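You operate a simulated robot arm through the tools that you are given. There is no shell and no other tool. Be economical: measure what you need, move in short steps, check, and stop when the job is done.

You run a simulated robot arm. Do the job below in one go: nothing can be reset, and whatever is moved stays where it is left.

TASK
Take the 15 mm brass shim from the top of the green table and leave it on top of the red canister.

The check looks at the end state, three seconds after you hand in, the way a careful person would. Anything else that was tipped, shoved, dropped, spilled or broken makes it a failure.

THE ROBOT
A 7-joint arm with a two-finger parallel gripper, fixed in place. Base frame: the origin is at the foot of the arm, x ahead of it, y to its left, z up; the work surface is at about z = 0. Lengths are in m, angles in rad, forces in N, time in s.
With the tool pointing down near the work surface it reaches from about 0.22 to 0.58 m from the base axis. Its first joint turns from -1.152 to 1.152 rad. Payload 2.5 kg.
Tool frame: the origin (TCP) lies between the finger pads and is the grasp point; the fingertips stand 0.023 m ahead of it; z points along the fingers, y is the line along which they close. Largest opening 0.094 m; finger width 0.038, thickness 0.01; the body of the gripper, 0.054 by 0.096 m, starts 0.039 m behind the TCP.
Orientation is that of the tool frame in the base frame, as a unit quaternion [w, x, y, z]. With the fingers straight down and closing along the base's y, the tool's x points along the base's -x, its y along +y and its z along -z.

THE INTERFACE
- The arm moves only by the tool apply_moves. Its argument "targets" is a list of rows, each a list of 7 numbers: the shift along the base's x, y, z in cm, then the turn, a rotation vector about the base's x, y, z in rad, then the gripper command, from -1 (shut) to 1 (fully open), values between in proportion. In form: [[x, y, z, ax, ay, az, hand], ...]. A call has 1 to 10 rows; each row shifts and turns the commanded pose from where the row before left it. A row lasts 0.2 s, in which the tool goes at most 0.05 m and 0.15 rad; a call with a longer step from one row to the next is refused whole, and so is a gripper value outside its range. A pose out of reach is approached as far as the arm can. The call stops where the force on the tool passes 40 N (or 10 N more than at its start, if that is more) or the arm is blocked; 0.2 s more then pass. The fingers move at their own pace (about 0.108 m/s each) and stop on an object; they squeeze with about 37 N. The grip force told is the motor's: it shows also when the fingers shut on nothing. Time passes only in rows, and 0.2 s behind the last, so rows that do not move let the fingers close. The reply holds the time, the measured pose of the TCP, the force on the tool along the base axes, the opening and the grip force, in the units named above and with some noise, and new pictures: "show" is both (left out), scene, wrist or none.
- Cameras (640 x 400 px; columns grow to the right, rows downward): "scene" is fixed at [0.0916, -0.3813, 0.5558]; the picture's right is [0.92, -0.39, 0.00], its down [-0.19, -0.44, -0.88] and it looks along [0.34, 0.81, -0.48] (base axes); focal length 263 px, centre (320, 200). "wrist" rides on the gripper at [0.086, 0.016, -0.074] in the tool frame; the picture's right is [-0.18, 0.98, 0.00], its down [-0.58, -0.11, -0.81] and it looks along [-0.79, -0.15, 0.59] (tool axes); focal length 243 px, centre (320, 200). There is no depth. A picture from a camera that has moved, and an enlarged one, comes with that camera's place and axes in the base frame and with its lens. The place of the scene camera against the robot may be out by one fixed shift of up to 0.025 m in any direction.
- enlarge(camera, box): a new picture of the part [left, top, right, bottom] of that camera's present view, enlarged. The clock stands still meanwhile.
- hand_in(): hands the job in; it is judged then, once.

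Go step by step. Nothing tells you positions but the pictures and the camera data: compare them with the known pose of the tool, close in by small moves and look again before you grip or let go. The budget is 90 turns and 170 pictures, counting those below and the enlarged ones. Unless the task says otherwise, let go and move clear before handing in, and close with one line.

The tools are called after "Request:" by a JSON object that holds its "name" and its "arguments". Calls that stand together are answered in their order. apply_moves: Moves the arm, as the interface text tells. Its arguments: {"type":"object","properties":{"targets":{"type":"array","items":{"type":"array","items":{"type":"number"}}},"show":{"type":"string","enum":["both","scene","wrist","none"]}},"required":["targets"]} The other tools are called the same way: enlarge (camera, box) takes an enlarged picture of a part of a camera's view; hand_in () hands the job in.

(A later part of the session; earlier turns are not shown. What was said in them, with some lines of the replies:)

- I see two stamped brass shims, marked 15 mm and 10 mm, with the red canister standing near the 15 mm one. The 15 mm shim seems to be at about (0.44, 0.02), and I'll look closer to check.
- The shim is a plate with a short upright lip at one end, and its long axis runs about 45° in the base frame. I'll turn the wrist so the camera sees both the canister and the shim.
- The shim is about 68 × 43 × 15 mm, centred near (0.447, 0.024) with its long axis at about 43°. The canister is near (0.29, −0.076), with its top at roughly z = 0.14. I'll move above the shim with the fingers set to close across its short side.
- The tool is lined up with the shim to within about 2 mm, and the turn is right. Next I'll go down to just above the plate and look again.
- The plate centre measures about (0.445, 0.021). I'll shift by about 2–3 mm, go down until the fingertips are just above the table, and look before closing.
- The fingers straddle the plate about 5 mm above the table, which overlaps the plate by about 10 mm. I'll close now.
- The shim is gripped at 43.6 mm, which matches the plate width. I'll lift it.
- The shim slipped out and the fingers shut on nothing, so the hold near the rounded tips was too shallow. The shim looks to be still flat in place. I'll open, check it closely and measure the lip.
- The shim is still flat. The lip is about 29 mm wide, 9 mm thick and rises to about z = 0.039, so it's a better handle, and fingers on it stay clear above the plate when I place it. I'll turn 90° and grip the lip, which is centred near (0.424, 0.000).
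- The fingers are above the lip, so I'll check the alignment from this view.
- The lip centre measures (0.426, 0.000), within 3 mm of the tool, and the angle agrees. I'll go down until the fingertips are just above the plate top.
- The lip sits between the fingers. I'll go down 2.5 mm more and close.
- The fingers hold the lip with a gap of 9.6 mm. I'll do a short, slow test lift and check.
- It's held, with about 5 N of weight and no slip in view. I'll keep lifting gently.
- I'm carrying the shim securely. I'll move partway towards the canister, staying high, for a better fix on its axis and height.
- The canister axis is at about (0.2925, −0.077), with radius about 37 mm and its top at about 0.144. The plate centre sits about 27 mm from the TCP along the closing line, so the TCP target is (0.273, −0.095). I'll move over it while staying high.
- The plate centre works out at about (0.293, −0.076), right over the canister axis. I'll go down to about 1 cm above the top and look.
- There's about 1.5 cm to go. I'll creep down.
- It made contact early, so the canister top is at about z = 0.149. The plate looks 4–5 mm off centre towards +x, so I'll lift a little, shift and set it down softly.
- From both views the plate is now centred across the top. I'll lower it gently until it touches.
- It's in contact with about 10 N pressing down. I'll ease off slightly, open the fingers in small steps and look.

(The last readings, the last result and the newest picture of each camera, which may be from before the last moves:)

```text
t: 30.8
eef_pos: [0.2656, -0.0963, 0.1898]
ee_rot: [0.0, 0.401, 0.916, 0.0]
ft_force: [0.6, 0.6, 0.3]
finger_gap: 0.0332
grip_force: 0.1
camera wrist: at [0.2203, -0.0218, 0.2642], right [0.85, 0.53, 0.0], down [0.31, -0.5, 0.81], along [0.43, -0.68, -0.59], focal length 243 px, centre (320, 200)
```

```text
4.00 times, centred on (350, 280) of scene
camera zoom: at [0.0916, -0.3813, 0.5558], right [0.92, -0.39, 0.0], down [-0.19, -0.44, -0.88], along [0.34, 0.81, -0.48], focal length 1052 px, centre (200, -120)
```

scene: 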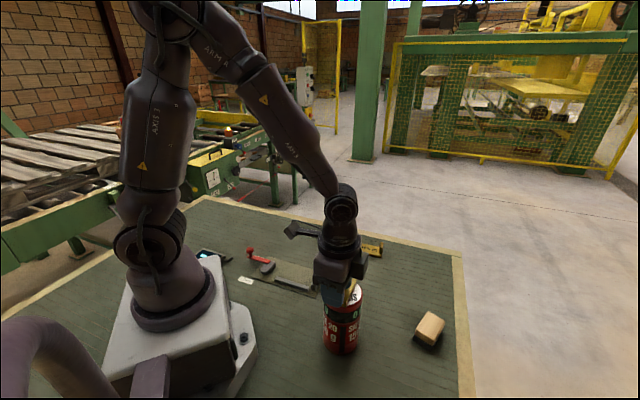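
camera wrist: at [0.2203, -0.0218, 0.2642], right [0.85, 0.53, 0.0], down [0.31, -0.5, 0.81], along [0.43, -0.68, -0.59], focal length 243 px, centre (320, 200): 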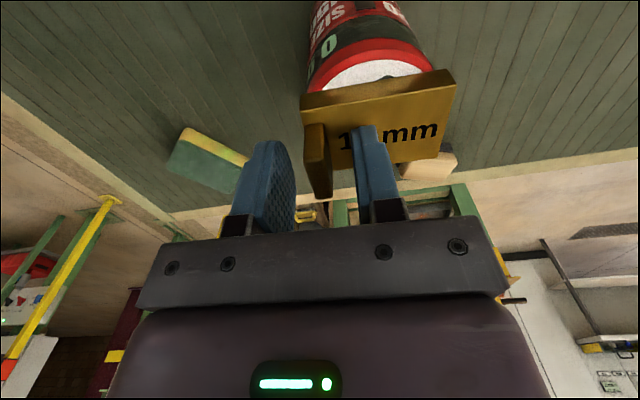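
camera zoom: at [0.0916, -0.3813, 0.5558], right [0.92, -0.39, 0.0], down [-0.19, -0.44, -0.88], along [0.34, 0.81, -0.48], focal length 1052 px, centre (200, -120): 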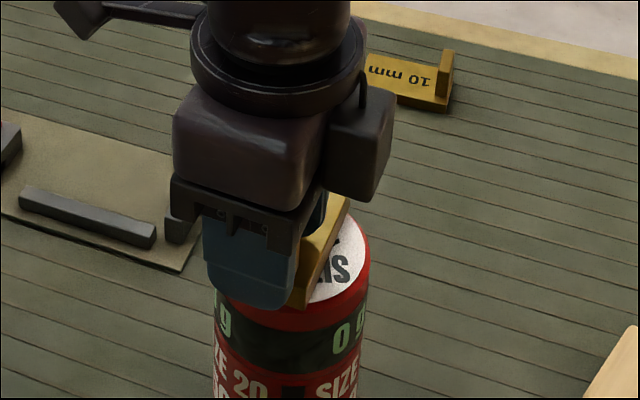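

The shim stays put, and the fingers are clear of the lip on both sides. I'll rise straight up.

Request:
{"name": "apply_moves", "arguments": {"targets": [[0, 0, 0.5, 0, 0, 0, -0.3], [0, 0, 1, 0, 0, 0, -0.3], [0, 0, 2, 0, 0, 0, -0.3], [0, 0, 3, 0, 0, 0, -0.3], [0, 0, 3, 0, 0, 0, -0.3], [2, 3, 2, 0, 0, 0, -0.3], [2, 4, 1, 0, 0, 0, -0.3], [2, 4, 0, 0, 0, 0, -0.3], [0, 3, 0, 0, 0, 0, -0.3], [0, 0, 0, 0, 0, 0, -0.3]]}}

Request:
{"name": "enlarge", "arguments": {"camera": "scene", "box": [270, 220, 430, 370]}}

Request:
{"name": "enlarge", "arguments": {"camera": "wrist", "box": [150, 0, 342, 120]}}

```text
t: 33.0
eef_pos: [0.3287, 0.0462, 0.3156]
ee_rot: [0.001, 0.401, 0.916, 0.001]
ft_force: [-0.4, 0.3, 0.1]
finger_gap: 0.0329
grip_force: 0.1
camera wrist: at [0.2823, 0.1197, 0.3891], right [0.85, 0.53, 0.0], down [0.31, -0.5, 0.81], along [0.43, -0.68, -0.59], focal length 243 px, centre (320, 200)
```

scene: 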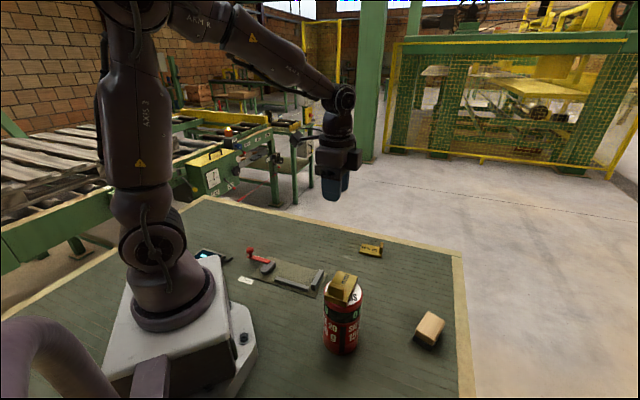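
wrist: 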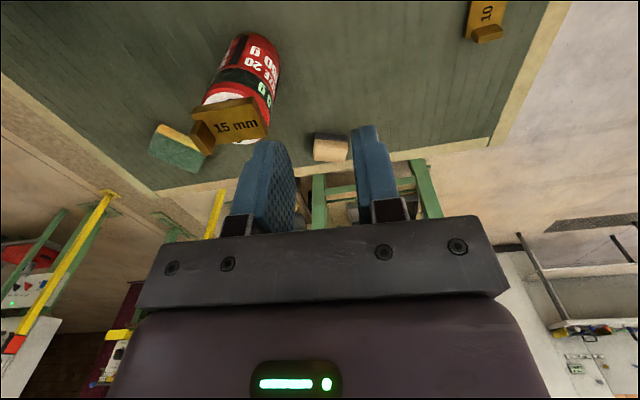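

```text
2.67 times, centred on (350, 295) of scene
camera zoom: at [0.0916, -0.3813, 0.5558], right [0.92, -0.39, 0.0], down [-0.19, -0.44, -0.88], along [0.34, 0.81, -0.48], focal length 701 px, centre (240, -53)
```

zoom: 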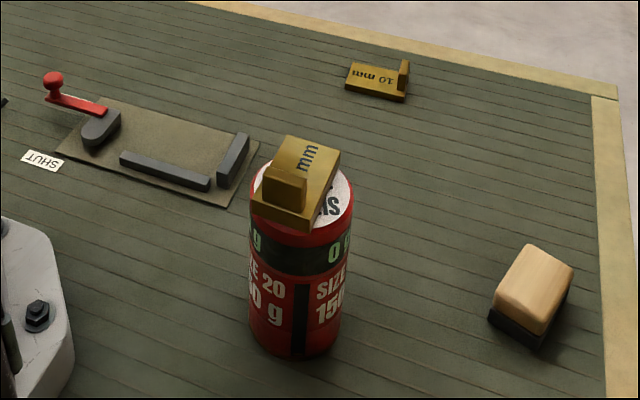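

```text
3.33 times, centred on (246, 60) of wrist
camera zoom: at [0.2823, 0.1197, 0.3891], right [0.85, 0.53, 0.0], down [0.31, -0.5, 0.81], along [0.43, -0.68, -0.59], focal length 809 px, centre (567, 667)
```

zoom: 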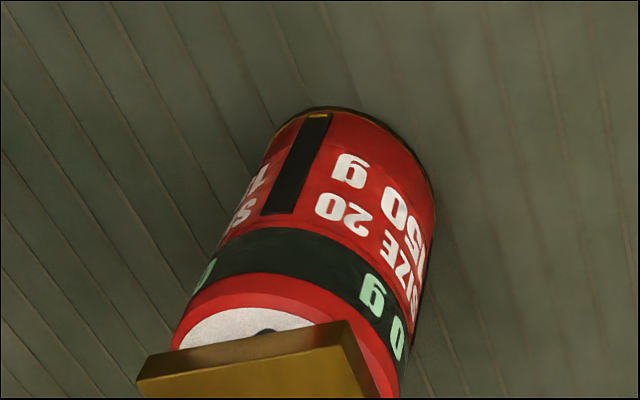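

The 15 mm shim lies flat on top of the red canister, which is upright and hasn't moved. Nothing else was disturbed, and the arm is clear, so I'm handing in.

Request:
{"name": "hand_in", "arguments": {}}

```text
The job is handed in.
```

The 15 mm brass shim is resting flat on top of the red canister, slightly off centre but stable, and the job is handed in.
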